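You operate a simulated robot arm through the tools that you are given. There is no shell and no other tool. Be economical: measure what you need, move in short steps, check, and stop when the job is done.

The job below is to be done with a simulated robot arm. You get a single attempt, and the scene is never put back.

## Task
Stop the short oven and turn it down to 40, put the blue pad away and show FREE.
Fine: vent shut, power stays on; pad in the drawer under the oven, drawer shut; card in the oven's pocket; the red and yellow pads stay.

Only the result counts: the job must be done as asked and must still hold three seconds after the hand-in. Knocking over, shifting, dropping, spilling or breaking anything else fails it.

## Robot
A 6-joint arm with a two-finger parallel gripper on a trunk, on a base that drives. Base frame: it is fixed to the floor where the robot stands at the start and does not move with it; the origin is under the middle of the robot, x ahead of it, y to its left, z up. Units: m, rad, N and s.
With the tool pointing down near the work surface it reaches from about 0.12 to 0.66 m from the robot's upright axis, wherever it stands. Its first joint turns from -2.897 to 2.897 rad. Places, roughly: black knob of the short oven [0.6, 0.2, 1.5]; blue pad [0, -1.25, 0.75]; blue slide handle of the short oven [0.6, 0.1, 1.4]; drawer under the short oven [0.6, -0.1, 0.5]; grey pocket on the short oven [0.7, -0.1, 1]; inside of the short oven drawer [0.7, -0.1, 0.5]; power switch of the short oven [0.7, -0.1, 1.4]; red pad (7x5x4 cm) [1.1, -0.1, 0.2]; short oven [1, 0.2, 0.8]; silver knob of the short oven [0.8, -0.2, 1.5]; white card [0.25, -1.5, 0.75]; yellow pad [-3.75, -4, 1.25]. Payload 3.91 kg.
The TCP is the grasp point between the finger pads, 0.03 m short of the fingertips. In the tool frame z runs along the fingers and y along their closing line. Largest opening 0.11 m; finger width 0.02, thickness 0.01; the body of the gripper, 0.048 by 0.112 m, starts 0.055 m behind the TCP.
Orientation is that of the tool frame in the base frame, as a unit quaternion [w, x, y, z]. With the fingers straight down and closing along the base's y, the tool's x points along the base's -x, its y along +y and its z along -z.

## Interface
- The arm moves only by the tool play_rows. Its argument "plan" is a list of rows, each a list of 7 numbers: the shift along the tool's x, y, z in cm, then the turn, a rotation vector about the tool's x, y, z in rad, then the opening, from 0 (shut) to 1 (fully open). In form: [[dx, dy, dz, rx, ry, rz, hand], ...]. A call has 1 to 12 rows; each row shifts and turns the commanded pose from where the row before left it, along the tool's axes as they then stand. A row lasts 0.2 s, in which the tool goes at most 0.05 m and 0.15 rad; a call with a longer step from one row to the next is refused whole, and so is a gripper value outside its range. Where a pose cannot be reached the arm comes as near as it can. A force on the tool above 90 N (or 10 N above the force at the start of the call, whichever is more), or a blocked arm, ends the call early, and 0.2 s more pass. Each finger travels about 0.045 m/s and halts on what it meets, pressing with about 38 N; the grip force reading is that of the motor and also rises with nothing between the fingers. The clock runs only during rows and for 0.2 s after the last one: add rows that do not move to give the fingers time. The reply holds the time, the measured pose of the TCP, the force on the tool along the base axes, the opening and the grip force, in the units named above and with some noise, with the torque about the TCP (base axes, N m) and any sound that the robot's microphone picked up.
- Cameras (640 x 400 px; columns grow to the right, rows downward): "scene" is now at [0.0363, 0.1444, 1.3604]; the picture's right is [-0.16, -0.99, 0.00], its down [-0.28, 0.05, -0.96] and it looks along [0.95, -0.15, -0.29] (base axes); focal length 214 px, centre (320, 200). "wrist" rides on the gripper at [0.071, 0.022, -0.107] in the tool frame; the picture's right is [-0.29, 0.96, 0.00], its down [-0.76, -0.23, -0.61] and it looks along [-0.58, -0.18, 0.79] (tool axes); focal length 243 px, centre (320, 200). There is no depth. A picture from a camera that has moved, and an enlarged one, comes with that camera's place and axes in the base frame and with its lens. The place of the scene camera against the robot may be out by one fixed shift of up to 0.012 m in any direction.
- get_image(camera): a new picture of that camera. It takes no simulated time.
- move_column(by): slides the trunk up (or, below 0, down) by that many m; the arm and the scene camera ride with it, the base frame stays. It gives what a move gives, with no picture.
- steer(legs): drives the robot by 1 to 6 legs, each [ahead, left, turn to the left] in m, m and rad, along the robot's own axes; the way and the turn of a leg run together, so that a leg with both is an arc; at most 1.5 m and 3.142 rad a leg. The arm and the cameras ride along, it lands a little off, and it stops where it bumps. It gives what a move gives.
- aim_head(pan, tilt): turns the head with the scene camera to pan (to the left, within 1.501 rad either way) and tilt (down, from -0.506 to 1.204), counted from straight ahead of the robot. It gives what a move gives.
- enlarge(camera, box): a new picture of the part [left, top, right, bottom] of that camera's present view, enlarged. It takes no simulated time.
- sign_off(): hands the job in; it is judged then, once.

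Work in short steps. Places have to be worked out from the pictures, the camera data and where the tool is seen: move nearer, look again, correct. Check each grasp and each placing, and mend what went wrong. You have 120 turns and 90 pictures in all, those below and enlarged ones among them. Open the gripper and draw the arm clear of the work before you hand the job in, unless the task says otherwise; then end with one line.

The tools are called after ">>>" as a command line: name --pt "numbers of a row" for each row, then --argument value for the rest, lists and objects as JSON in quotes. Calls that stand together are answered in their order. play_rows: Moves the arm, as the interface text tells. Its arguments: {"type":"object","properties":{"plan":{"type":"array"}},"required":["plan"]} The other tools are called the same way: move_column (by) slides the trunk up or down; steer (legs) drives the base; aim_head (pan, tilt) turns the head that bears the scene camera; get_image (camera) takes a picture; enlarge (camera, box) takes an enlarged picture of a part of a camera's view; sign_off () hands the job in.

At the start:

```text
clock: 0.0
eef_pos: [0.3949, -0.2014, 0.9993]
ee_rot: [0.001, 0.0, 1.0, -0.001]
ft_force: [0.8, -0.9, 0.1]
moment: [-0.01, 0.01, -0.02]
opening: 0.1099
grasp_force: 0.1
trunk travel left (down, up): [-0.275, 0.315]
robot x, y, heading: [-0.0024, 0.0023, 0.001]
head pan, tilt: [-0.157, 0.291]
```

scene: 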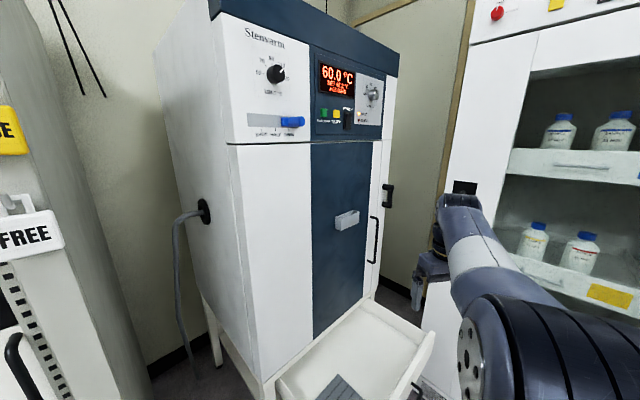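
wrist: 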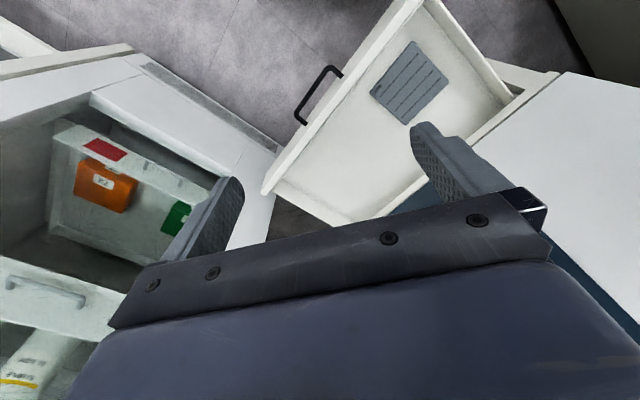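

The oven's drawer stands open; the panel needs a close look first.

>>> enlarge --camera "scene" --box '[220, 10, 400, 150]'

>>> enlarge --camera "scene" --box '[240, 180, 440, 400]'

```text
2.86 times, centred on (310, 80) of scene
camera zoom: at [0.0363, 0.1444, 1.3604], right [-0.16, -0.99, 0.0], down [-0.28, 0.05, -0.96], along [0.95, -0.15, -0.29], focal length 613 px, centre (349, 543)
```

zoom: 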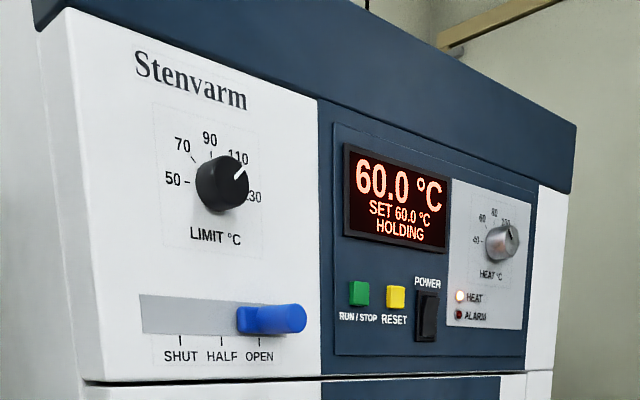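

```text
1.82 times, centred on (340, 290) of scene
camera zoom: at [0.0363, 0.1444, 1.3604], right [-0.16, -0.99, 0.0], down [-0.28, 0.05, -0.96], along [0.95, -0.15, -0.29], focal length 390 px, centre (284, 36)
```

zoom: 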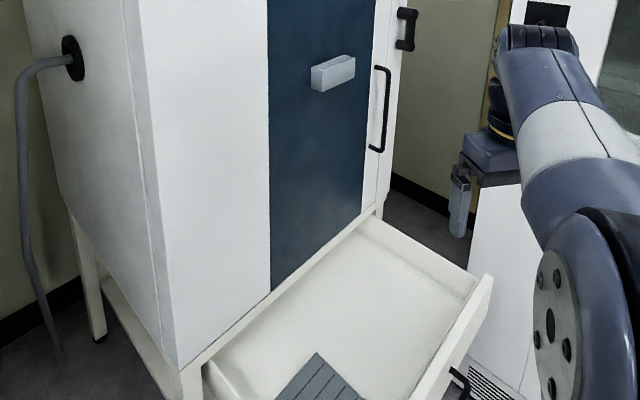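

The oven face is yawed about 0.6 rad left. Look toward the table with the pad and card on the right.

>>> aim_head --pan -1.45 --tilt 0.5

>>> get_image --camera "scene"

```text
clock: 1.5
eef_pos: [0.3949, -0.2008, 0.9993]
ee_rot: [0.0, 0.0, 1.0, 0.0]
ft_force: [0.3, -0.6, 0.0]
moment: [0.01, 0.01, 0.0]
opening: 0.1098
grasp_force: 0.2
trunk travel left (down, up): [-0.275, 0.315]
robot x, y, heading: [-0.0028, 0.0004, 0.0]
head pan, tilt: [-1.45, 0.499]
```

```text
85 pictures are left
camera scene: at [-0.045, 0.0687, 1.3412], right [-0.99, -0.12, 0.0], down [-0.06, 0.48, -0.88], along [0.11, -0.87, -0.48], focal length 214 px, centre (320, 200)
```

scene: 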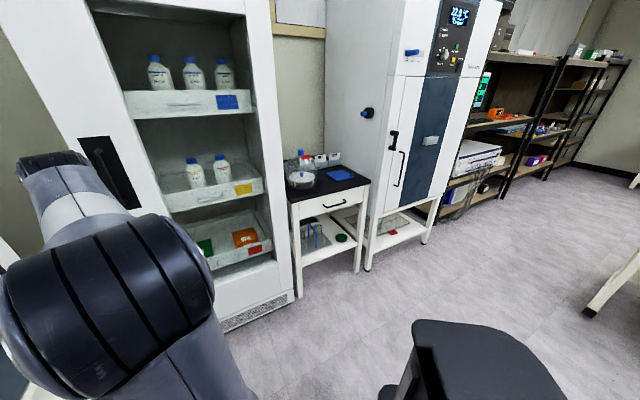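

>>> enlarge --camera "scene" --box '[260, 130, 460, 270]'

>>> enlarge --camera "scene" --box '[280, 140, 380, 210]'

```text
2.86 times, centred on (360, 200) of scene
camera zoom: at [-0.045, 0.0687, 1.3412], right [-0.99, -0.12, 0.0], down [-0.06, 0.48, -0.88], along [0.11, -0.87, -0.48], focal length 613 px, centre (206, 200)
```

zoom: 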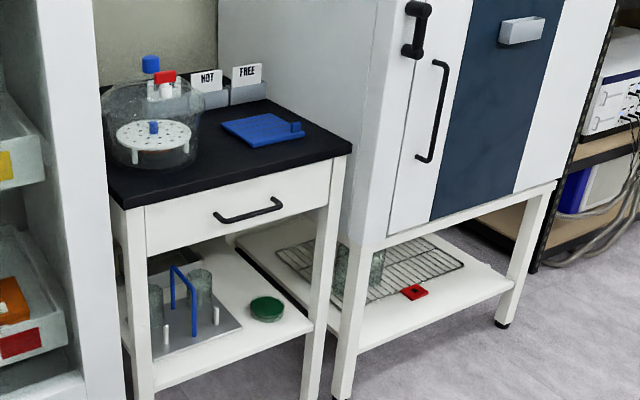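

```text
5.71 times, centred on (330, 175) of scene
camera zoom: at [-0.045, 0.0687, 1.3412], right [-0.99, -0.12, 0.0], down [-0.06, 0.48, -0.88], along [0.11, -0.87, -0.48], focal length 1226 px, centre (263, 343)
```

zoom: 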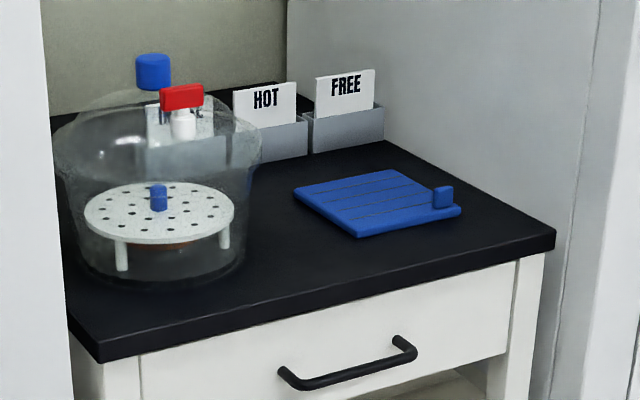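

Furniture is yawed 0.61 rad; the table with blue pad and FREE card lies along heading −0.96. I retract the arm a little, then drive there.

>>> play_rows --pt "3 0 0 0 0 0 0.5" --pt "3 0 0 0 0 0 0.5" --pt "3 0 0 0 0 0 0.5" --pt "2 0 0 0 0 0 0.5"

>>> steer --legs '[[0, 0, -0.961], [0.42, 0, 0]]'

>>> aim_head --pan -0.6 --tilt 0.6

>>> get_image --camera "scene"

```text
clock: 2.5
eef_pos: [0.2849, -0.2009, 1.0014]
ee_rot: [0.0, -0.001, 1.0, 0.0]
ft_force: [0.3, -0.3, 0.5]
moment: [-0.01, 0.03, -0.01]
opening: 0.0551
grasp_force: 0.0
trunk travel left (down, up): [-0.275, 0.315]
robot x, y, heading: [-0.0006, -0.0019, 0.001]
head pan, tilt: [-1.45, 0.499]
```

```text
clock: 7.4
eef_pos: [0.2516, -0.6843, 1.0004]
ee_rot: [0.0, 0.453, 0.891, 0.0]
ft_force: [0.4, 0.6, -0.2]
moment: [0.0, -0.02, -0.01]
opening: 0.0551
grasp_force: 0.1
trunk travel left (down, up): [-0.275, 0.315]
robot x, y, heading: [0.2459, -0.3373, -0.942]
head pan, tilt: [-1.45, 0.499]
```

```text
clock: 8.6
eef_pos: [0.2506, -0.6847, 1.0013]
ee_rot: [0.0, 0.453, 0.891, 0.0]
ft_force: [0.0, -0.4, 0.2]
moment: [0.0, 0.01, -0.02]
opening: 0.0548
grasp_force: 0.0
trunk travel left (down, up): [-0.275, 0.315]
robot x, y, heading: [0.249, -0.3376, -0.943]
head pan, tilt: [-0.6, 0.6]
```

```text
82 pictures are left
camera scene: at [0.3395, -0.2791, 1.3321], right [-1.0, -0.03, 0.0], down [-0.02, 0.56, -0.83], along [0.02, -0.82, -0.56], focal length 214 px, centre (320, 200)
```

scene: 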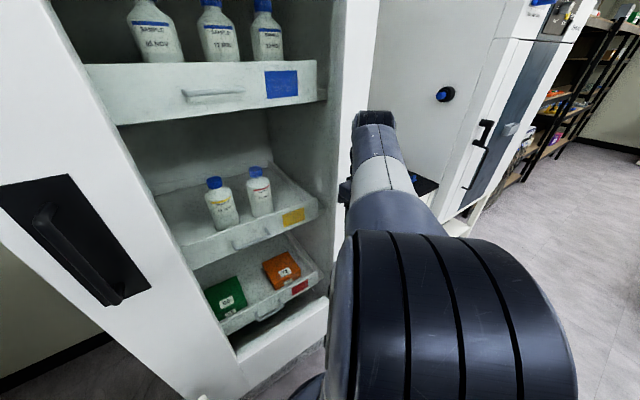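

Now shift right in front of the table, moving slightly ahead to clear the stool.

>>> steer --legs '[[0.1, -0.1, 0], [0, -0.55, -0.02]]'

>>> aim_head --pan 0.0 --tilt 0.75

>>> get_image --camera "scene"

>>> get_image --camera "wrist"

```text
clock: 10.0
eef_pos: [0.2253, -0.8059, 1.002]
ee_rot: [-0.005, 0.456, 0.89, 0.006]
ft_force: [-5.5, 35.0, 7.7]
moment: [-3.7, -0.78, 0.19]
opening: 0.0548
grasp_force: 0.0
trunk travel left (down, up): [-0.275, 0.315]
robot x, y, heading: [0.2239, -0.4708, -0.947]
head pan, tilt: [-0.6, 0.6]
stopped in leg 1: the robot was blocked; the commanded pose is now the measured one
```

```text
clock: 11.0
eef_pos: [0.2251, -0.8052, 1.0032]
ee_rot: [-0.003, 0.456, 0.89, 0.005]
ft_force: [-12.3, 46.9, 12.1]
moment: [-5.0, -1.35, 0.23]
opening: 0.0546
grasp_force: 0.0
trunk travel left (down, up): [-0.275, 0.315]
robot x, y, heading: [0.2268, -0.4695, -0.946]
head pan, tilt: [0.0, 0.75]
```

```text
81 pictures are left
camera scene: at [0.3643, -0.3858, 1.3191], right [-0.81, -0.58, 0.0], down [-0.4, 0.55, -0.73], along [0.43, -0.6, -0.68], focal length 214 px, centre (320, 200)
```

scene: 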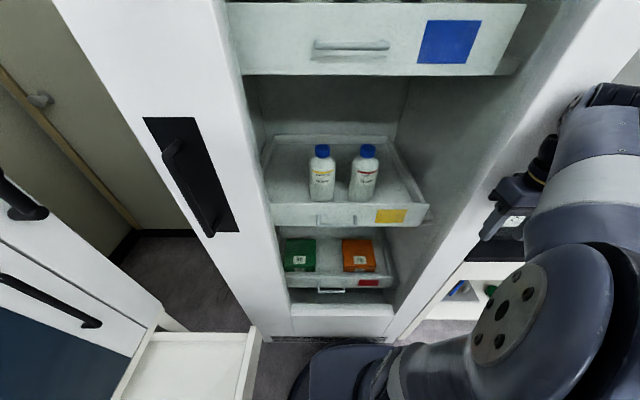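

```text
80 pictures are left
camera wrist: at [0.2034, -0.7386, 1.1097], right [0.95, 0.32, 0.0], down [0.26, -0.76, 0.6], along [0.19, -0.57, -0.8], focal length 243 px, centre (320, 200)
```

wrist: 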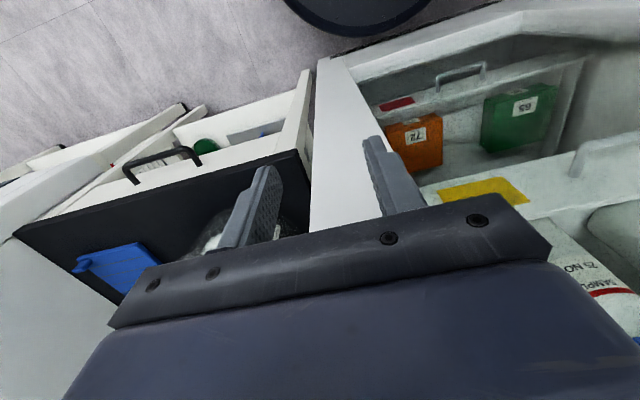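

The wrist pressed lightly against the fridge upright; back straight off.

>>> steer --legs '[[-0.09, 0, 0]]'

>>> get_image --camera "scene"

```text
clock: 12.1
eef_pos: [0.1722, -0.7371, 1.0006]
ee_rot: [-0.005, 0.458, 0.889, 0.006]
ft_force: [-0.1, -0.2, 0.2]
moment: [0.01, -0.01, -0.01]
opening: 0.055
grasp_force: 0.0
trunk travel left (down, up): [-0.275, 0.315]
robot x, y, heading: [0.1729, -0.3954, -0.95]
head pan, tilt: [0.0, 0.75]
```

```text
79 pictures are left
camera scene: at [0.313, -0.3184, 1.3192], right [-0.81, -0.58, 0.0], down [-0.4, 0.55, -0.73], along [0.43, -0.59, -0.68], focal length 214 px, centre (320, 200)
```

scene: 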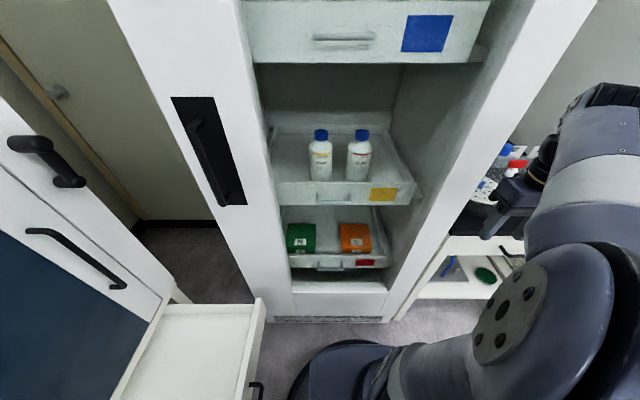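

Now slide right along the table front.

>>> steer --legs '[[0, -0.5, 0]]'

>>> get_image --camera "scene"

>>> get_image --camera "wrist"

```text
clock: 15.0
eef_pos: [-0.2313, -1.0254, 1.0001]
ee_rot: [-0.005, 0.459, 0.889, 0.007]
ft_force: [0.3, -0.6, -0.6]
moment: [-0.01, -0.03, 0.0]
opening: 0.0547
grasp_force: 0.0
trunk travel left (down, up): [-0.275, 0.315]
robot x, y, heading: [-0.234, -0.686, -0.952]
head pan, tilt: [0.0, 0.75]
```

```text
78 pictures are left
camera scene: at [-0.0903, -0.6064, 1.3192], right [-0.81, -0.58, 0.0], down [-0.4, 0.56, -0.73], along [0.42, -0.6, -0.68], focal length 214 px, centre (320, 200)
```

scene: 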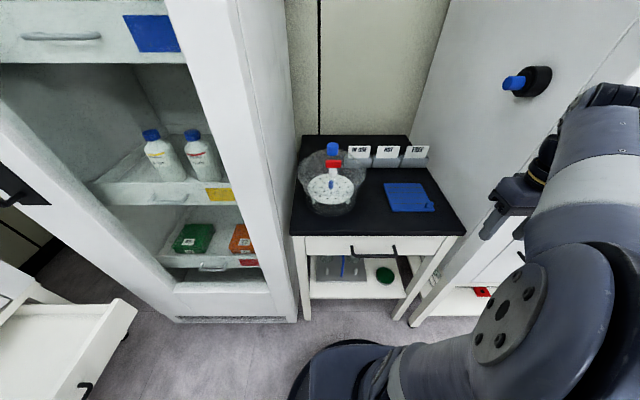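

```text
77 pictures are left
camera wrist: at [-0.2532, -0.9578, 1.108], right [0.95, 0.32, 0.0], down [0.25, -0.76, 0.59], along [0.19, -0.56, -0.8], focal length 243 px, centre (320, 200)
```

wrist: 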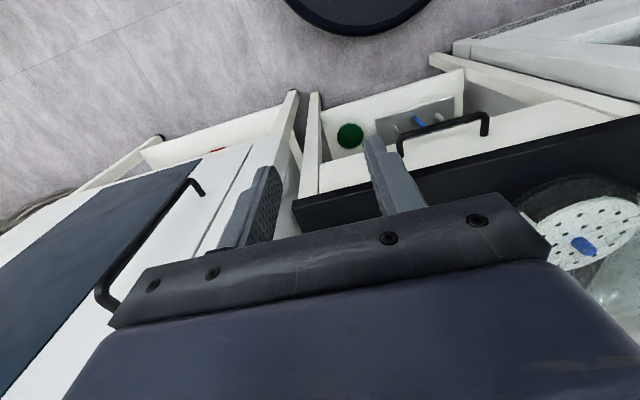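

>>> enlarge --camera "scene" --box '[290, 125, 470, 245]'

>>> enlarge --camera "scene" --box '[340, 135, 445, 220]'

```text
3.33 times, centred on (380, 185) of scene
camera zoom: at [-0.0903, -0.6064, 1.3192], right [-0.81, -0.58, 0.0], down [-0.4, 0.56, -0.73], along [0.42, -0.6, -0.68], focal length 715 px, centre (120, 250)
```

zoom: 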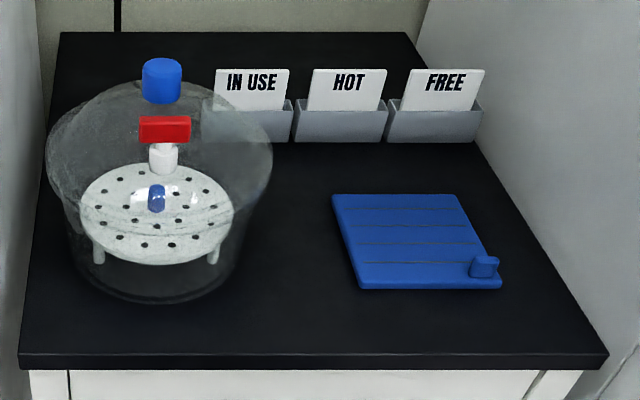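

```text
4.71 times, centred on (392, 178) of scene
camera zoom: at [-0.0903, -0.6064, 1.3192], right [-0.81, -0.58, 0.0], down [-0.4, 0.56, -0.73], along [0.42, -0.6, -0.68], focal length 1009 px, centre (-21, 306)
```

zoom: 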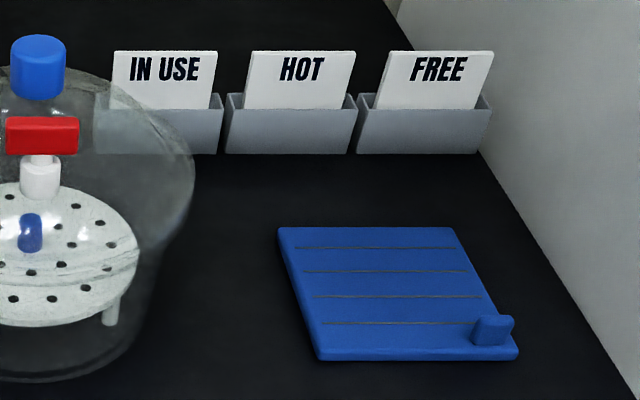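

The tab of the blue pad triangulates to about (-0.09,-1.23,0.82), about 0.53 ahead and 0.2 right of the robot. I advance the tool above it, open, and look.

>>> play_rows --pt "-4 0 0 0 0 0 0.6" --pt "-4 0 0 0 0 0 0.6" --pt "-4 0 0 0 0 0 0.6" --pt "-4 0 0 0 0 0 0.6" --pt "-3 0 0 0 0 0 0.6"

>>> get_image --camera "wrist"

>>> get_image --camera "scene"

```text
clock: 16.2
eef_pos: [-0.1211, -1.1786, 0.9972]
ee_rot: [-0.005, 0.46, 0.888, 0.007]
ft_force: [0.2, -0.5, -0.1]
moment: [0.01, 0.01, 0.0]
opening: 0.066
grasp_force: 0.0
trunk travel left (down, up): [-0.275, 0.315]
robot x, y, heading: [-0.2303, -0.683, -0.955]
head pan, tilt: [0.0, 0.75]
```

```text
74 pictures are left
camera wrist: at [-0.1423, -1.1118, 1.1055], right [0.95, 0.32, 0.0], down [0.25, -0.76, 0.59], along [0.19, -0.56, -0.8], focal length 243 px, centre (320, 200)
```

wrist: 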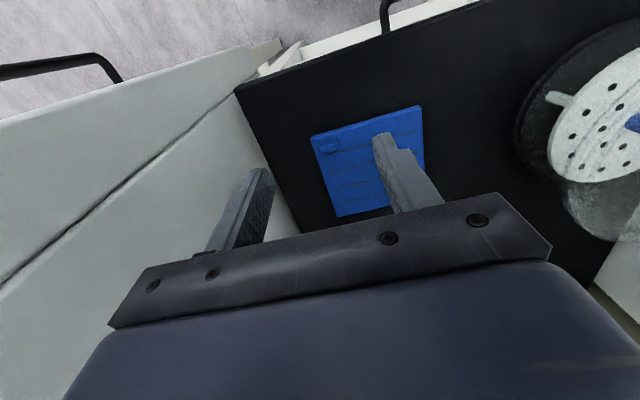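

```text
73 pictures are left
camera scene: at [-0.0905, -0.6062, 1.3192], right [-0.81, -0.58, 0.0], down [-0.4, 0.56, -0.73], along [0.42, -0.6, -0.68], focal length 214 px, centre (320, 200)
```

scene: 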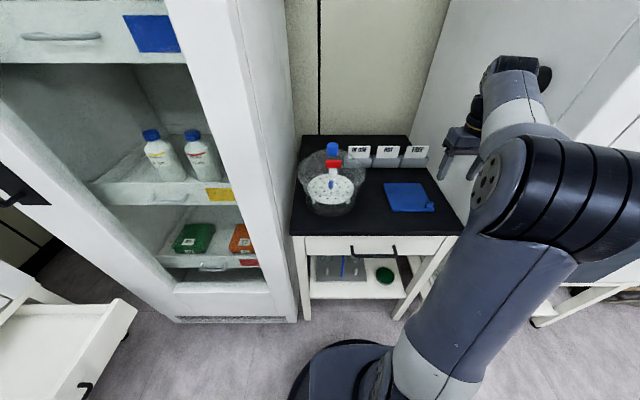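

The wrist link is close to the tall oven's wall and a port protrudes at z≈1.19, so I'll lower first, then advance beneath it. Close look at the tab first.

>>> enlarge --camera "wrist" --box '[290, 95, 450, 225]'

>>> play_rows --pt "0 0.2 3 0 0 0 0.6" --pt "0 0 3 0 0 0 0.6" --pt "0 0 3 0 0 0 0.6" --pt "0 0 2 0 0 0 0.6"

>>> get_image --camera "wrist"

```text
3.08 times, centred on (370, 160) of wrist
camera zoom: at [-0.1423, -1.1118, 1.1055], right [0.95, 0.32, 0.0], down [0.25, -0.76, 0.59], along [0.19, -0.56, -0.8], focal length 746 px, centre (166, 323)
```

zoom: 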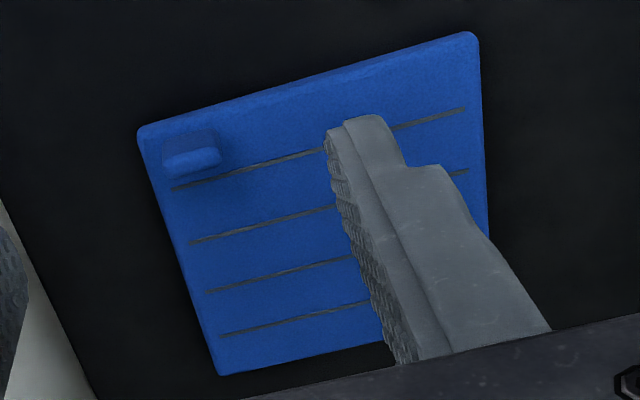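

```text
clock: 17.2
eef_pos: [-0.121, -1.1743, 0.8897]
ee_rot: [-0.005, 0.459, 0.888, 0.006]
ft_force: [-0.1, 0.6, -0.3]
moment: [0.02, 0.01, 0.03]
opening: 0.0662
grasp_force: 0.1
trunk travel left (down, up): [-0.275, 0.315]
robot x, y, heading: [-0.2303, -0.6848, -0.952]
head pan, tilt: [0.0, 0.75]
```

```text
71 pictures are left
camera wrist: at [-0.1446, -1.1079, 0.9963], right [0.95, 0.32, 0.0], down [0.25, -0.76, 0.59], along [0.19, -0.56, -0.8], focal length 243 px, centre (320, 200)
```

wrist: 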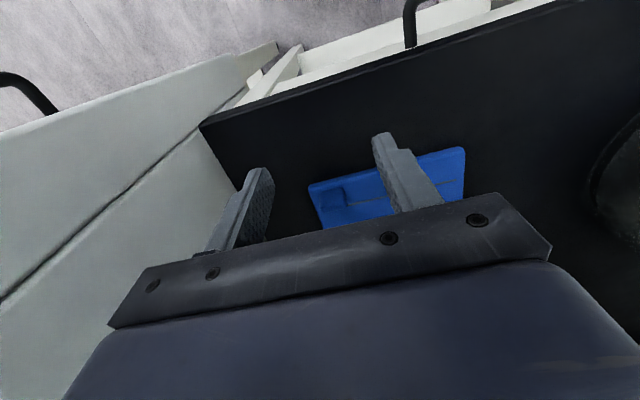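

The tab is a thin lug (~2.3 cm wide laterally, ~1 cm deep), so I'll grip it closing along the ahead direction: rotate the tool +90° about z, which also puts the camera away from the wall.

>>> play_rows --pt "0 0 0 0 0 0.143 0.6" --pt "0 0 0 0 0 0.143 0.6" --pt "0 0 0 0 0 0.143 0.6" --pt "0 0 0 0 0 0.143 0.6" --pt "0 0 0 0 0 0.143 0.6" --pt "0 0 0 0 0 0.143 0.6" --pt "0 0 0 0 0 0.143 0.6" --pt "0 0 0 0 0 0.143 0.6" --pt "0 0 0 0 0 0.143 0.6" --pt "0 0 0 0 0 0.143 0.6" --pt "0 0 0 0 0 0.141 0.6"

>>> get_image --camera "wrist"

>>> get_image --camera "scene"

```text
clock: 19.6
eef_pos: [-0.1198, -1.1754, 0.8882]
ee_rot: [-0.009, 0.953, 0.303, 0.0]
ft_force: [0.6, 1.0, 0.5]
moment: [0.0, 0.01, 0.01]
opening: 0.0659
grasp_force: 0.1
trunk travel left (down, up): [-0.275, 0.315]
robot x, y, heading: [-0.2311, -0.6813, -0.952]
head pan, tilt: [0.0, 0.75]
```

```text
70 pictures are left
camera wrist: at [-0.0483, -1.1559, 0.9939], right [0.32, -0.95, -0.02], down [-0.75, -0.26, 0.61], along [-0.58, -0.18, -0.8], focal length 243 px, centre (320, 200)
```

wrist: 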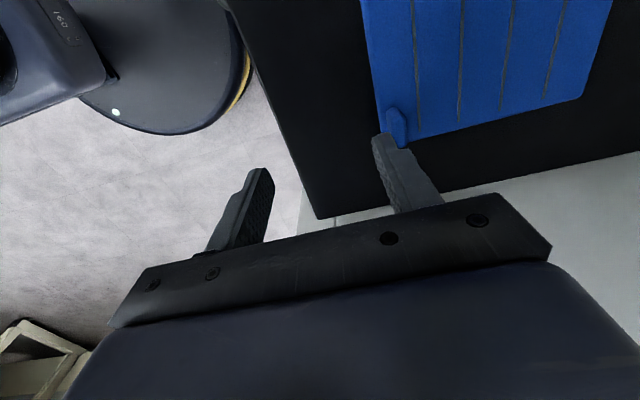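

```text
69 pictures are left
camera scene: at [-0.0904, -0.6065, 1.3192], right [-0.81, -0.58, 0.0], down [-0.4, 0.56, -0.73], along [0.42, -0.6, -0.68], focal length 214 px, centre (320, 200)
```

scene: 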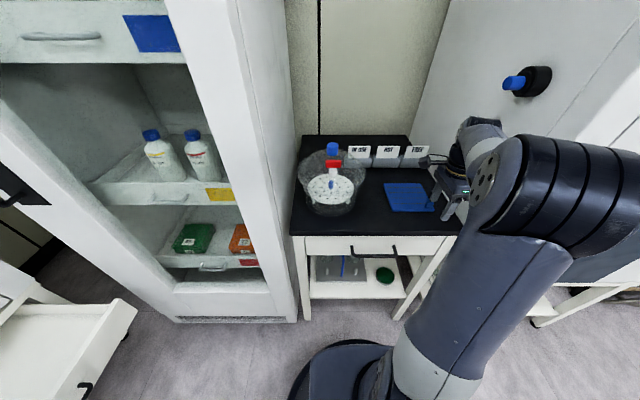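

>>> enlarge --camera "wrist" --box '[340, 80, 460, 180]'

```text
4.00 times, centred on (400, 130) of wrist
camera zoom: at [-0.0483, -1.1559, 0.9939], right [0.32, -0.95, -0.02], down [-0.75, -0.26, 0.61], along [-0.58, -0.18, -0.8], focal length 970 px, centre (0, 480)
```

zoom: 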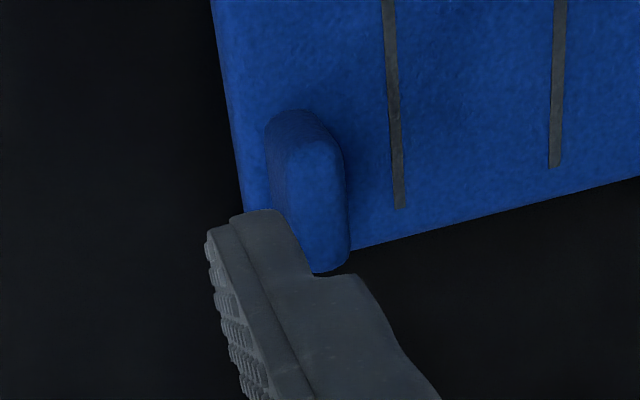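

Tab top is at about (-0.0915,-1.225,0.83). Move over it, then descend.

>>> play_rows --pt "-0.6 2.8 0 0 0 0 0.6" --pt "0 2.9 0 0 0 0 0.6" --pt "0 0 0 0 0 0 0.6"

>>> get_image --camera "wrist"

```text
clock: 20.4
eef_pos: [-0.089, -1.2263, 0.8851]
ee_rot: [-0.009, 0.952, 0.305, 0.002]
ft_force: [0.5, -0.8, -0.2]
moment: [0.01, 0.02, 0.04]
opening: 0.0659
grasp_force: 0.1
trunk travel left (down, up): [-0.275, 0.315]
robot x, y, heading: [-0.2285, -0.6839, -0.955]
head pan, tilt: [0.0, 0.75]
```

```text
67 pictures are left
camera wrist: at [-0.0182, -1.2061, 0.992], right [0.32, -0.95, -0.02], down [-0.75, -0.26, 0.61], along [-0.58, -0.18, -0.8], focal length 243 px, centre (320, 200)
```

wrist: 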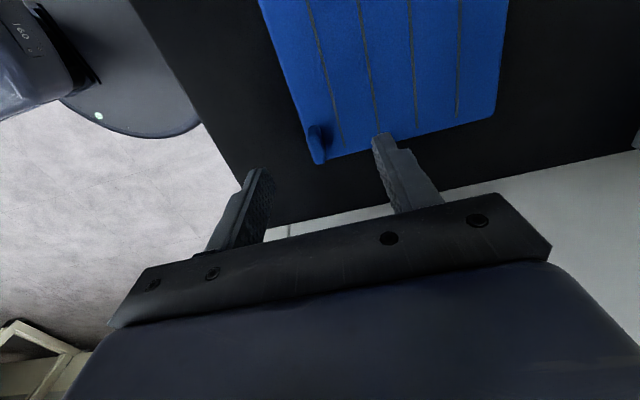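

>>> play_rows --pt "0 0 1.5 0 0 0 0.6" --pt "0 0 1.2 0 0 0 0.6" --pt "0 0 0 0 0 0 0.6"

>>> get_image --camera "wrist"

```text
clock: 21.2
eef_pos: [-0.0914, -1.2257, 0.8609]
ee_rot: [-0.009, 0.952, 0.305, 0.0]
ft_force: [0.3, -0.6, 0.3]
moment: [-0.01, 0.02, 0.01]
opening: 0.0661
grasp_force: 0.0
trunk travel left (down, up): [-0.275, 0.315]
robot x, y, heading: [-0.2303, -0.6824, -0.95]
head pan, tilt: [0.0, 0.75]
```

```text
66 pictures are left
camera wrist: at [-0.0193, -1.2057, 0.966], right [0.32, -0.95, -0.02], down [-0.75, -0.26, 0.61], along [-0.58, -0.18, -0.8], focal length 243 px, centre (320, 200)
```

wrist: 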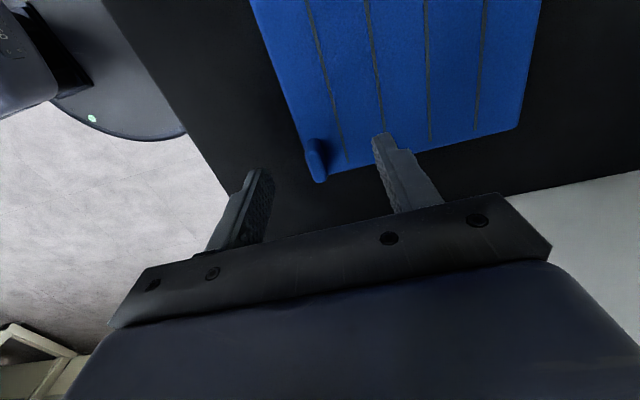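

>>> play_rows --pt "0 0 0.7 0 0 0 0.6" --pt "0 0 0.5 0 0 0 0.6" --pt "0 0 0 0 0 0 0.6"

>>> enlarge --camera "wrist" --box '[220, 90, 440, 230]'

```text
clock: 22.0
eef_pos: [-0.0923, -1.2263, 0.8471]
ee_rot: [-0.009, 0.953, 0.304, 0.0]
ft_force: [-0.1, -0.5, 0.2]
moment: [-0.02, -0.01, 0.0]
opening: 0.0659
grasp_force: 0.3
trunk travel left (down, up): [-0.275, 0.315]
robot x, y, heading: [-0.2327, -0.6831, -0.952]
head pan, tilt: [0.0, 0.75]
```

```text
2.86 times, centred on (330, 160) of wrist
camera zoom: at [-0.0203, -1.2061, 0.954], right [0.32, -0.95, -0.02], down [-0.75, -0.26, 0.61], along [-0.58, -0.18, -0.8], focal length 693 px, centre (291, 314)
```

zoom: 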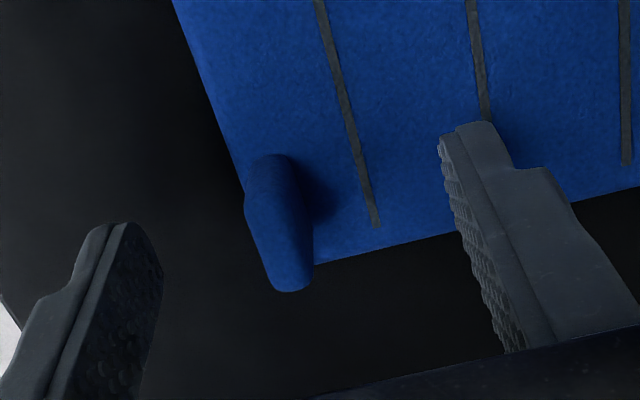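

>>> play_rows --pt "0 0 0.3 0 0 0 0.6" --pt "0 0 0 0 0 0 0.3" --pt "0 0 0 0 0 0 0.1" --pt "0 0 0 0 0 0 0" --pt "0 0 0 0 0 0 0" --pt "0 0 0 0 0 0 0"

>>> enlarge --camera "wrist" --box '[220, 50, 460, 230]'

```text
clock: 23.4
eef_pos: [-0.0913, -1.2265, 0.8458]
ee_rot: [-0.008, 0.953, 0.304, 0.001]
ft_force: [0.2, 0.3, 3.1]
moment: [-0.2, -0.29, 0.14]
opening: 0.0092
grasp_force: 37.7
trunk travel left (down, up): [-0.275, 0.315]
robot x, y, heading: [-0.2331, -0.6824, -0.956]
head pan, tilt: [0.0, 0.75]
```

```text
2.22 times, centred on (340, 140) of wrist
camera zoom: at [-0.0194, -1.2062, 0.9515], right [0.32, -0.95, -0.02], down [-0.75, -0.26, 0.61], along [-0.58, -0.18, -0.8], focal length 539 px, centre (276, 333)
```

zoom: 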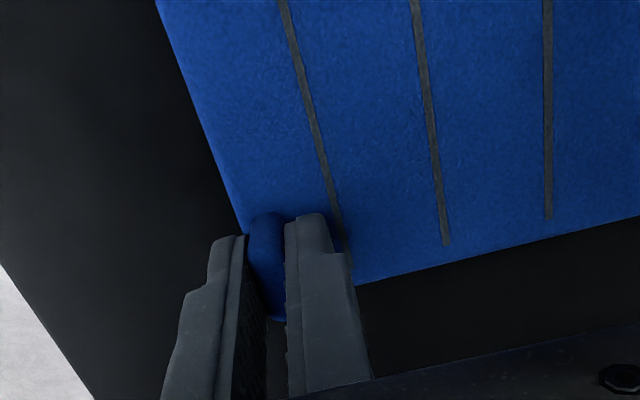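

Gripped (9 mm). Lift 3 cm gently and check.

>>> play_rows --pt "0 0 -1 0 0 0 0" --pt "0 0 -1 0 0 0 0" --pt "0 0 -1 0 0 0 0" --pt "0 0 0 0 0 0 0"

>>> get_image --camera "wrist"

```text
clock: 24.4
eef_pos: [-0.0907, -1.2282, 0.8742]
ee_rot: [-0.009, 0.953, 0.304, 0.002]
ft_force: [0.4, -0.9, -0.3]
moment: [0.0, 0.0, 0.0]
opening: 0.0003
grasp_force: 37.6
trunk travel left (down, up): [-0.275, 0.315]
robot x, y, heading: [-0.2322, -0.6825, -0.951]
head pan, tilt: [0.0, 0.75]
```

```text
63 pictures are left
camera wrist: at [-0.019, -1.2063, 0.981], right [0.32, -0.95, -0.02], down [-0.75, -0.26, 0.61], along [-0.58, -0.18, -0.8], focal length 243 px, centre (320, 200)
```

wrist: 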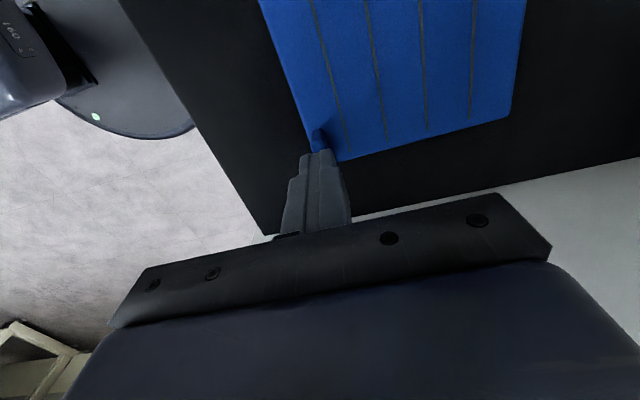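

The grip slipped off the tab. Look closely at where the tab sits relative to the fingers before retrying.

>>> play_rows --pt "0 0 0 0 0 0 0.3" --pt "0 0 0 0 0 0 0.5" --pt "0 0 0 0 0 0 0.5" --pt "0 0 0 0 0 0 0.5"

>>> enlarge --camera "wrist" --box '[270, 90, 390, 190]'

>>> enlarge --camera "scene" --box '[370, 150, 490, 240]'

```text
clock: 25.4
eef_pos: [-0.0898, -1.2272, 0.8744]
ee_rot: [-0.009, 0.953, 0.304, 0.001]
ft_force: [0.2, 0.1, -0.5]
moment: [0.01, 0.04, -0.01]
opening: 0.0552
grasp_force: 0.1
trunk travel left (down, up): [-0.275, 0.315]
robot x, y, heading: [-0.2297, -0.6843, -0.953]
head pan, tilt: [0.0, 0.75]
```

```text
4.00 times, centred on (330, 140) of wrist
camera zoom: at [-0.019, -1.2063, 0.9808], right [0.32, -0.95, -0.02], down [-0.75, -0.26, 0.61], along [-0.58, -0.18, -0.8], focal length 970 px, centre (280, 440)
```

zoom: 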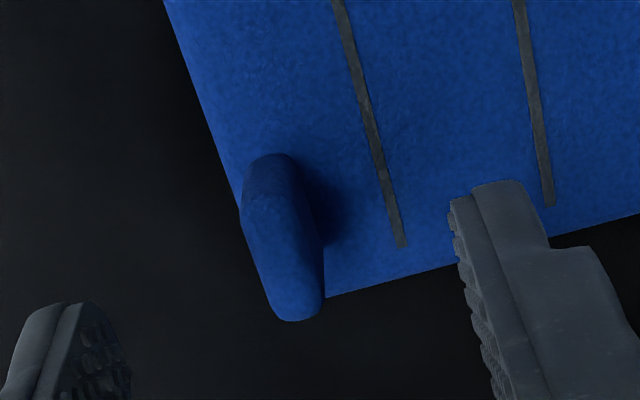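

```text
4.44 times, centred on (430, 195) of scene
camera zoom: at [-0.0904, -0.6065, 1.3192], right [-0.81, -0.58, 0.0], down [-0.4, 0.56, -0.73], along [0.42, -0.6, -0.68], focal length 953 px, centre (-169, 222)
```

zoom: 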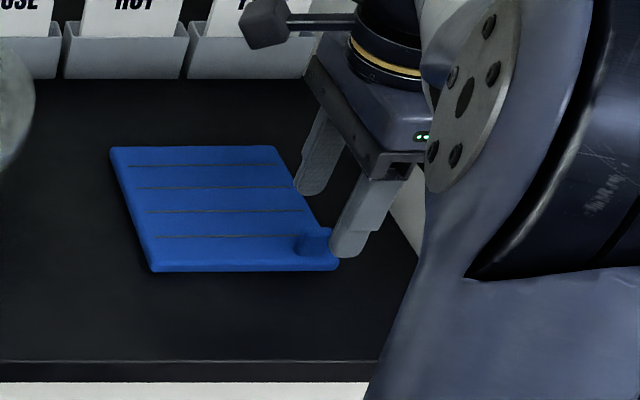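

Tab is well centred; retry with firm contact on the pad and a much slower lift.

>>> play_rows --pt "0 0 1.5 0 0 0 0.4" --pt "0 0 1.0 0 0 0 0.35" --pt "0 0 0.5 0 0 0 0.3" --pt "0 0 0.3 0 0 0 0.2" --pt "0 0 0 0 0 0 0.0" --pt "0 0 0 0 0 0 0.0" --pt "0 0 0 0 0 0 0.0" --pt "0 0 -0.15 0 0 0 0.0" --pt "0 0 -0.15 0 0 0 0.0" --pt "0 0 -0.2 0 0 0 0.0" --pt "0 0 -0.2 0 0 0 0.0"

>>> enlarge --camera "wrist" --box '[220, 50, 460, 230]'

```text
clock: 27.8
eef_pos: [-0.0918, -1.2263, 0.8478]
ee_rot: [-0.009, 0.953, 0.304, 0.002]
ft_force: [0.1, 0.0, 0.0]
moment: [0.03, 0.1, 0.03]
opening: 0.009
grasp_force: 38.0
trunk travel left (down, up): [-0.275, 0.315]
robot x, y, heading: [-0.2313, -0.6808, -0.957]
head pan, tilt: [0.0, 0.75]
```

```text
2.22 times, centred on (340, 140) of wrist
camera zoom: at [-0.0195, -1.2059, 0.9551], right [0.32, -0.95, -0.02], down [-0.75, -0.26, 0.61], along [-0.58, -0.18, -0.8], focal length 539 px, centre (276, 333)
```

zoom: 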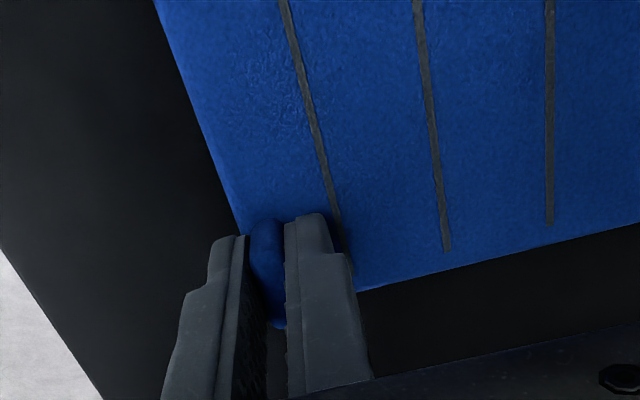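

>>> play_rows --pt "0 0 -0.2 0 0 0 0.0" --pt "0 0 -0.2 0 0 0 0.0" --pt "0 0 -0.2 0 0 0 0.0" --pt "0 0 -0.2 0 0 0 0.0"

>>> enlarge --camera "wrist" --box '[220, 50, 460, 230]'

```text
clock: 28.8
eef_pos: [-0.09, -1.2267, 0.8573]
ee_rot: [-0.008, 0.953, 0.304, 0.001]
ft_force: [-0.8, -0.9, 0.2]
moment: [-0.04, 0.05, 0.02]
opening: 0.009
grasp_force: 37.5
trunk travel left (down, up): [-0.275, 0.315]
robot x, y, heading: [-0.2299, -0.6778, -0.95]
head pan, tilt: [0.0, 0.75]
```

```text
2.22 times, centred on (340, 140) of wrist
camera zoom: at [-0.0191, -1.2069, 0.9632], right [0.32, -0.95, -0.02], down [-0.75, -0.26, 0.61], along [-0.58, -0.18, -0.8], focal length 539 px, centre (276, 333)
```

zoom: 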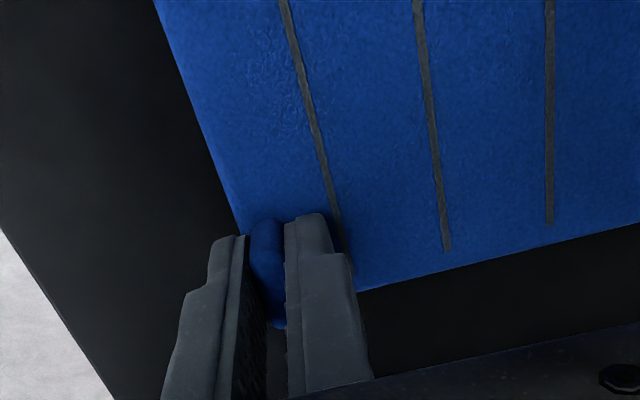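

It holds when lifted slowly. Continue gently, then back away from the wall.

>>> play_rows --pt "0 0 -0.3 0 0 0 0.0" --pt "0 0 -0.4 0 0 0 0.0" --pt "0 0 -0.5 0 0 0 0.0" --pt "0 0 -0.5 0 0 0 0.0" --pt "0 0 -0.5 0 0 0 0.0" --pt "0 0 -0.4 0 0 0 0.0" --pt "0 -0.3 -0.2 0 0 0 0.0" --pt "0 -0.5 0 0 0 0 0.0" --pt "0 -0.7 0 0 0 0 0.0" --pt "0 -0.9 0 0 0 0 0.0" --pt "0 -0.9 0 0 0 0 0.0" --pt "0 -0.9 0 0 0 0 0.0"

>>> get_image --camera "wrist"

```text
clock: 31.4
eef_pos: [-0.1151, -1.1924, 0.8853]
ee_rot: [-0.009, 0.953, 0.304, 0.002]
ft_force: [0.1, -0.1, -1.3]
moment: [0.02, 0.03, -0.02]
opening: 0.0087
grasp_force: 37.7
trunk travel left (down, up): [-0.275, 0.315]
robot x, y, heading: [-0.2334, -0.6823, -0.95]
head pan, tilt: [0.0, 0.75]
```

```text
58 pictures are left
camera wrist: at [-0.0428, -1.1711, 0.9906], right [0.32, -0.95, -0.02], down [-0.75, -0.26, 0.61], along [-0.58, -0.18, -0.8], focal length 243 px, centre (320, 200)
```

wrist: 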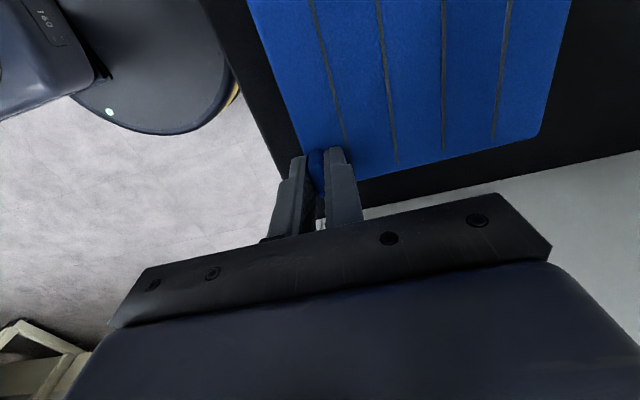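

Pad is held level. Now retract the arm gently so the pad clears the fridge when driving.

>>> play_rows --pt "0 -0.7 -0.2 0 0 0 0.0" --pt "0 -1 -0.3 0 0 0 0.0" --pt "0 -1.5 -0.3 0 0 0 0.0" --pt "0 -2 -0.3 0 0 0 0.0" --pt "0 -2.5 -0.3 0 0 0 0.0" --pt "0 -3 -0.3 0 0 0 0.0" --pt "0 -3 -0.3 0 0 0 0.0" --pt "0 -3 -0.3 0 0 0 0.0" --pt "0 -3 -0.2 0 0 0 0.0" --pt "0 -2.5 0 0 0 0 0.0" --pt "0 -2 0 0 0 0 0.0" --pt "0 -1 0 0 0 0 0.0"

>>> get_image --camera "wrist"

```text
clock: 34.0
eef_pos: [-0.2615, -0.9863, 0.9136]
ee_rot: [-0.01, 0.952, 0.305, 0.001]
ft_force: [0.7, -0.4, -0.6]
moment: [0.01, 0.02, 0.0]
opening: 0.0089
grasp_force: 37.7
trunk travel left (down, up): [-0.275, 0.315]
robot x, y, heading: [-0.2316, -0.68, -0.953]
head pan, tilt: [0.0, 0.75]
```

```text
57 pictures are left
camera wrist: at [-0.1902, -0.9656, 1.0202], right [0.32, -0.95, -0.02], down [-0.75, -0.26, 0.61], along [-0.58, -0.18, -0.8], focal length 243 px, centre (320, 200)
```

wrist: 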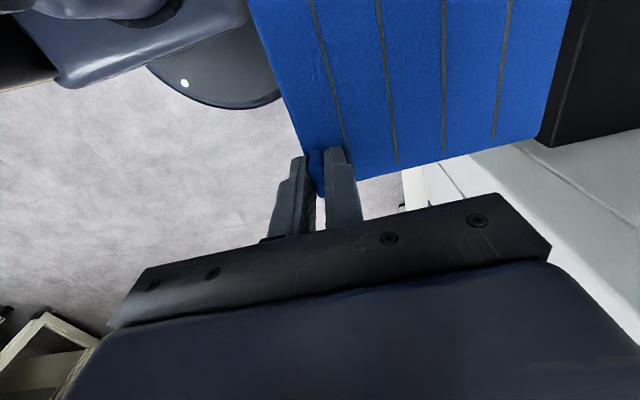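

Still firm. Drive left a bit (slightly back), and check.

>>> steer --legs '[[-0.03, 0.2, 0]]'

>>> get_image --camera "wrist"

```text
clock: 35.6
eef_pos: [-0.116, -0.8444, 0.9141]
ee_rot: [-0.01, 0.953, 0.304, 0.002]
ft_force: [-0.3, -0.1, -0.9]
moment: [0.03, 0.06, -0.01]
opening: 0.0091
grasp_force: 37.9
trunk travel left (down, up): [-0.275, 0.315]
robot x, y, heading: [-0.0851, -0.5386, -0.954]
head pan, tilt: [0.0, 0.75]
```

```text
56 pictures are left
camera wrist: at [-0.0444, -0.8248, 1.0202], right [0.32, -0.95, -0.02], down [-0.75, -0.26, 0.61], along [-0.58, -0.18, -0.8], focal length 243 px, centre (320, 200)
```

wrist: 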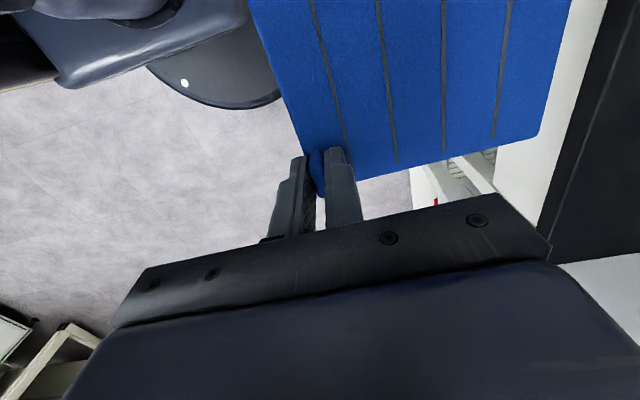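

Stable. Turn left to face the oven squarely and look.

>>> steer --legs '[[0, 0, 0.78], [0, 0, 0.785]]'

>>> get_image --camera "scene"

>>> get_image --camera "wrist"

```text
clock: 40.2
eef_pos: [0.2167, -0.5704, 0.913]
ee_rot: [-0.007, 0.457, 0.889, -0.005]
ft_force: [-0.6, 0.2, -0.6]
moment: [-0.06, -0.01, -0.03]
opening: 0.0089
grasp_force: 37.5
trunk travel left (down, up): [-0.275, 0.315]
robot x, y, heading: [-0.0927, -0.541, 0.623]
head pan, tilt: [0.0, 0.75]
```

```text
55 pictures are left
camera scene: at [-0.1527, -0.3978, 1.3192], right [0.58, -0.81, 0.0], down [-0.55, -0.4, -0.73], along [0.59, 0.43, -0.68], focal length 214 px, centre (320, 200)
```

scene: 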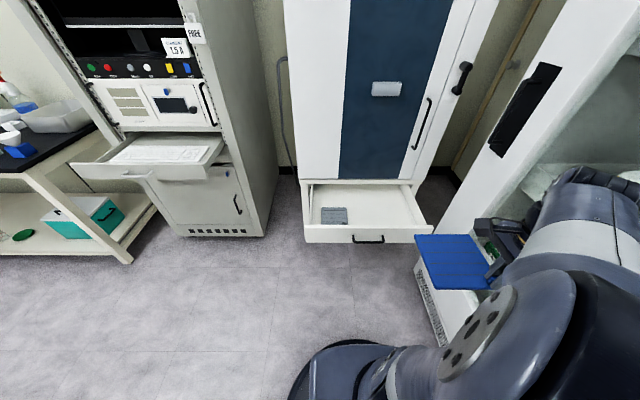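

```text
54 pictures are left
camera wrist: at [0.1963, -0.5017, 1.0202], right [0.95, 0.32, -0.02], down [0.27, -0.75, 0.61], along [0.18, -0.58, -0.8], focal length 243 px, centre (320, 200)
```

wrist: 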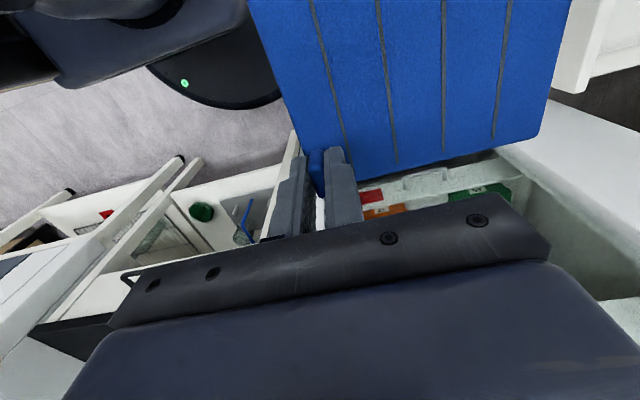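

Drawer: front rim at u≈0.28, oven face ≈0.58, lateral v≈0.16–0.74, rim z≈0.55. Drive forward 0.25.

>>> steer --legs '[[0.25, 0, -0.013]]'

>>> play_rows --pt "0 0.0 0 0 0 0 0.0" --pt "0 0.7 0 0 0 0 0.0" --pt "0 1.3 0 0 0 0 0.0" --pt "0 2 0 0 0 0 0.0" --pt "0 2.5 0 0 0 0 0.0" --pt "0 3 0 0 0 0 0.0" --pt "0 3 0 0 0 0 0.0" --pt "0 3 0 0 0 0 0.0" --pt "0 3 0 0 0 0 0.0" --pt "0 2.5 0 0 0 0 0.0" --pt "0 1.5 0 0 0 0 0.0" --pt "0 0.7 0 0 0 0 0.0"

>>> get_image --camera "scene"

>>> get_image --camera "wrist"

```text
clock: 42.0
eef_pos: [0.4248, -0.4245, 0.9138]
ee_rot: [-0.007, 0.46, 0.888, -0.005]
ft_force: [-0.4, 0.8, -0.2]
moment: [-0.08, 0.03, 0.0]
opening: 0.009
grasp_force: 37.6
trunk travel left (down, up): [-0.275, 0.315]
robot x, y, heading: [0.1195, -0.3931, 0.617]
head pan, tilt: [0.0, 0.75]
```

```text
clock: 44.6
eef_pos: [0.6144, -0.2909, 0.9098]
ee_rot: [-0.007, 0.46, 0.888, -0.005]
ft_force: [1.2, 1.3, 0.2]
moment: [-0.06, 0.0, 0.0]
opening: 0.0088
grasp_force: 38.1
trunk travel left (down, up): [-0.275, 0.315]
robot x, y, heading: [0.1198, -0.3966, 0.612]
head pan, tilt: [0.0, 0.75]
```

```text
53 pictures are left
camera scene: at [0.0561, -0.2493, 1.3192], right [0.58, -0.82, 0.0], down [-0.56, -0.39, -0.73], along [0.6, 0.42, -0.68], focal length 214 px, centre (320, 200)
```

scene: 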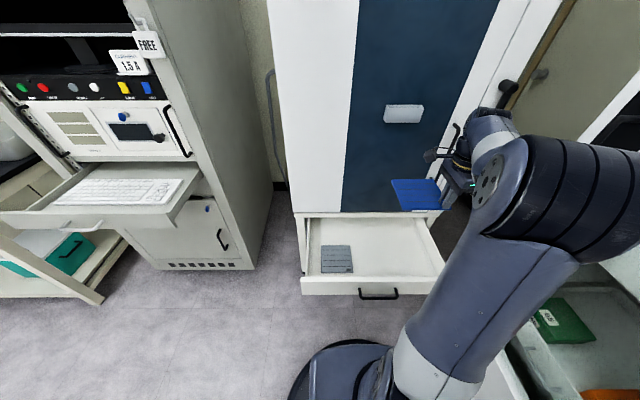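

```text
52 pictures are left
camera wrist: at [0.594, -0.2215, 1.0161], right [0.95, 0.32, -0.02], down [0.26, -0.75, 0.61], along [0.18, -0.58, -0.8], focal length 243 px, centre (320, 200)
```

wrist: 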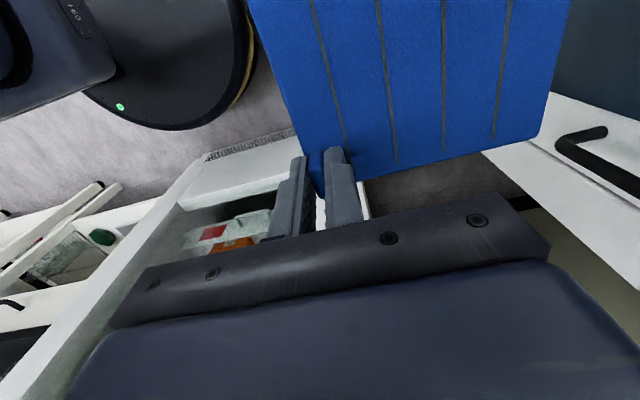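

Pad hovers over the drawer's right part, clear of the grey pad. Nudge 3 cm in, then lower the trunk.

>>> play_rows --pt "0 0.7 0 0 0 0 0.0" --pt "0 1.0 0 0 0 0 0.0" --pt "0 0.8 0 0 0 0 0.0" --pt "0 0.4 0 0 0 0 0.0"

>>> move_column --by -0.25

>>> get_image --camera "scene"

>>> get_image --camera "wrist"

```text
clock: 45.6
eef_pos: [0.6384, -0.2742, 0.9089]
ee_rot: [-0.008, 0.46, 0.888, -0.006]
ft_force: [0.2, -0.4, 0.1]
moment: [-0.06, -0.02, 0.0]
opening: 0.0091
grasp_force: 38.2
trunk travel left (down, up): [-0.275, 0.315]
robot x, y, heading: [0.1197, -0.395, 0.612]
head pan, tilt: [0.0, 0.75]
```

```text
clock: 48.2
eef_pos: [0.6376, -0.2748, 0.6592]
ee_rot: [-0.006, 0.46, 0.888, -0.005]
ft_force: [-1.0, -1.0, -0.1]
moment: [-0.05, 0.02, 0.0]
opening: 0.009
grasp_force: 37.8
trunk travel left (down, up): [-0.025, 0.565]
robot x, y, heading: [0.1248, -0.3899, 0.614]
head pan, tilt: [0.0, 0.75]
```

```text
51 pictures are left
camera scene: at [0.0561, -0.2494, 1.0693], right [0.58, -0.82, 0.0], down [-0.56, -0.39, -0.73], along [0.6, 0.42, -0.68], focal length 214 px, centre (320, 200)
```

scene: 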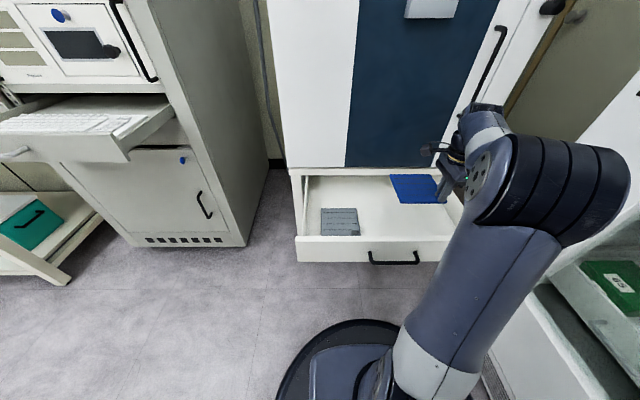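

```text
50 pictures are left
camera wrist: at [0.6175, -0.2058, 0.7659], right [0.95, 0.32, -0.02], down [0.26, -0.75, 0.61], along [0.18, -0.58, -0.8], focal length 243 px, centre (320, 200)
```

wrist: 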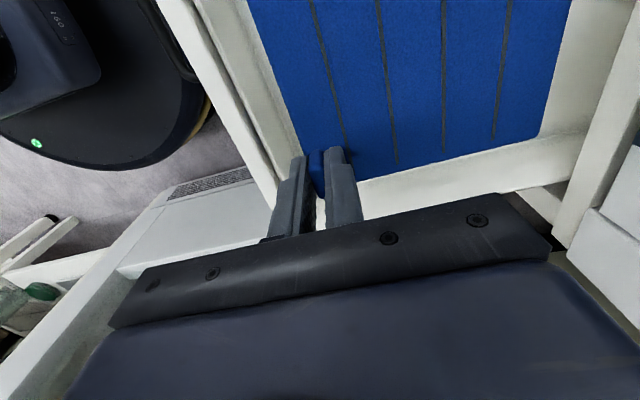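

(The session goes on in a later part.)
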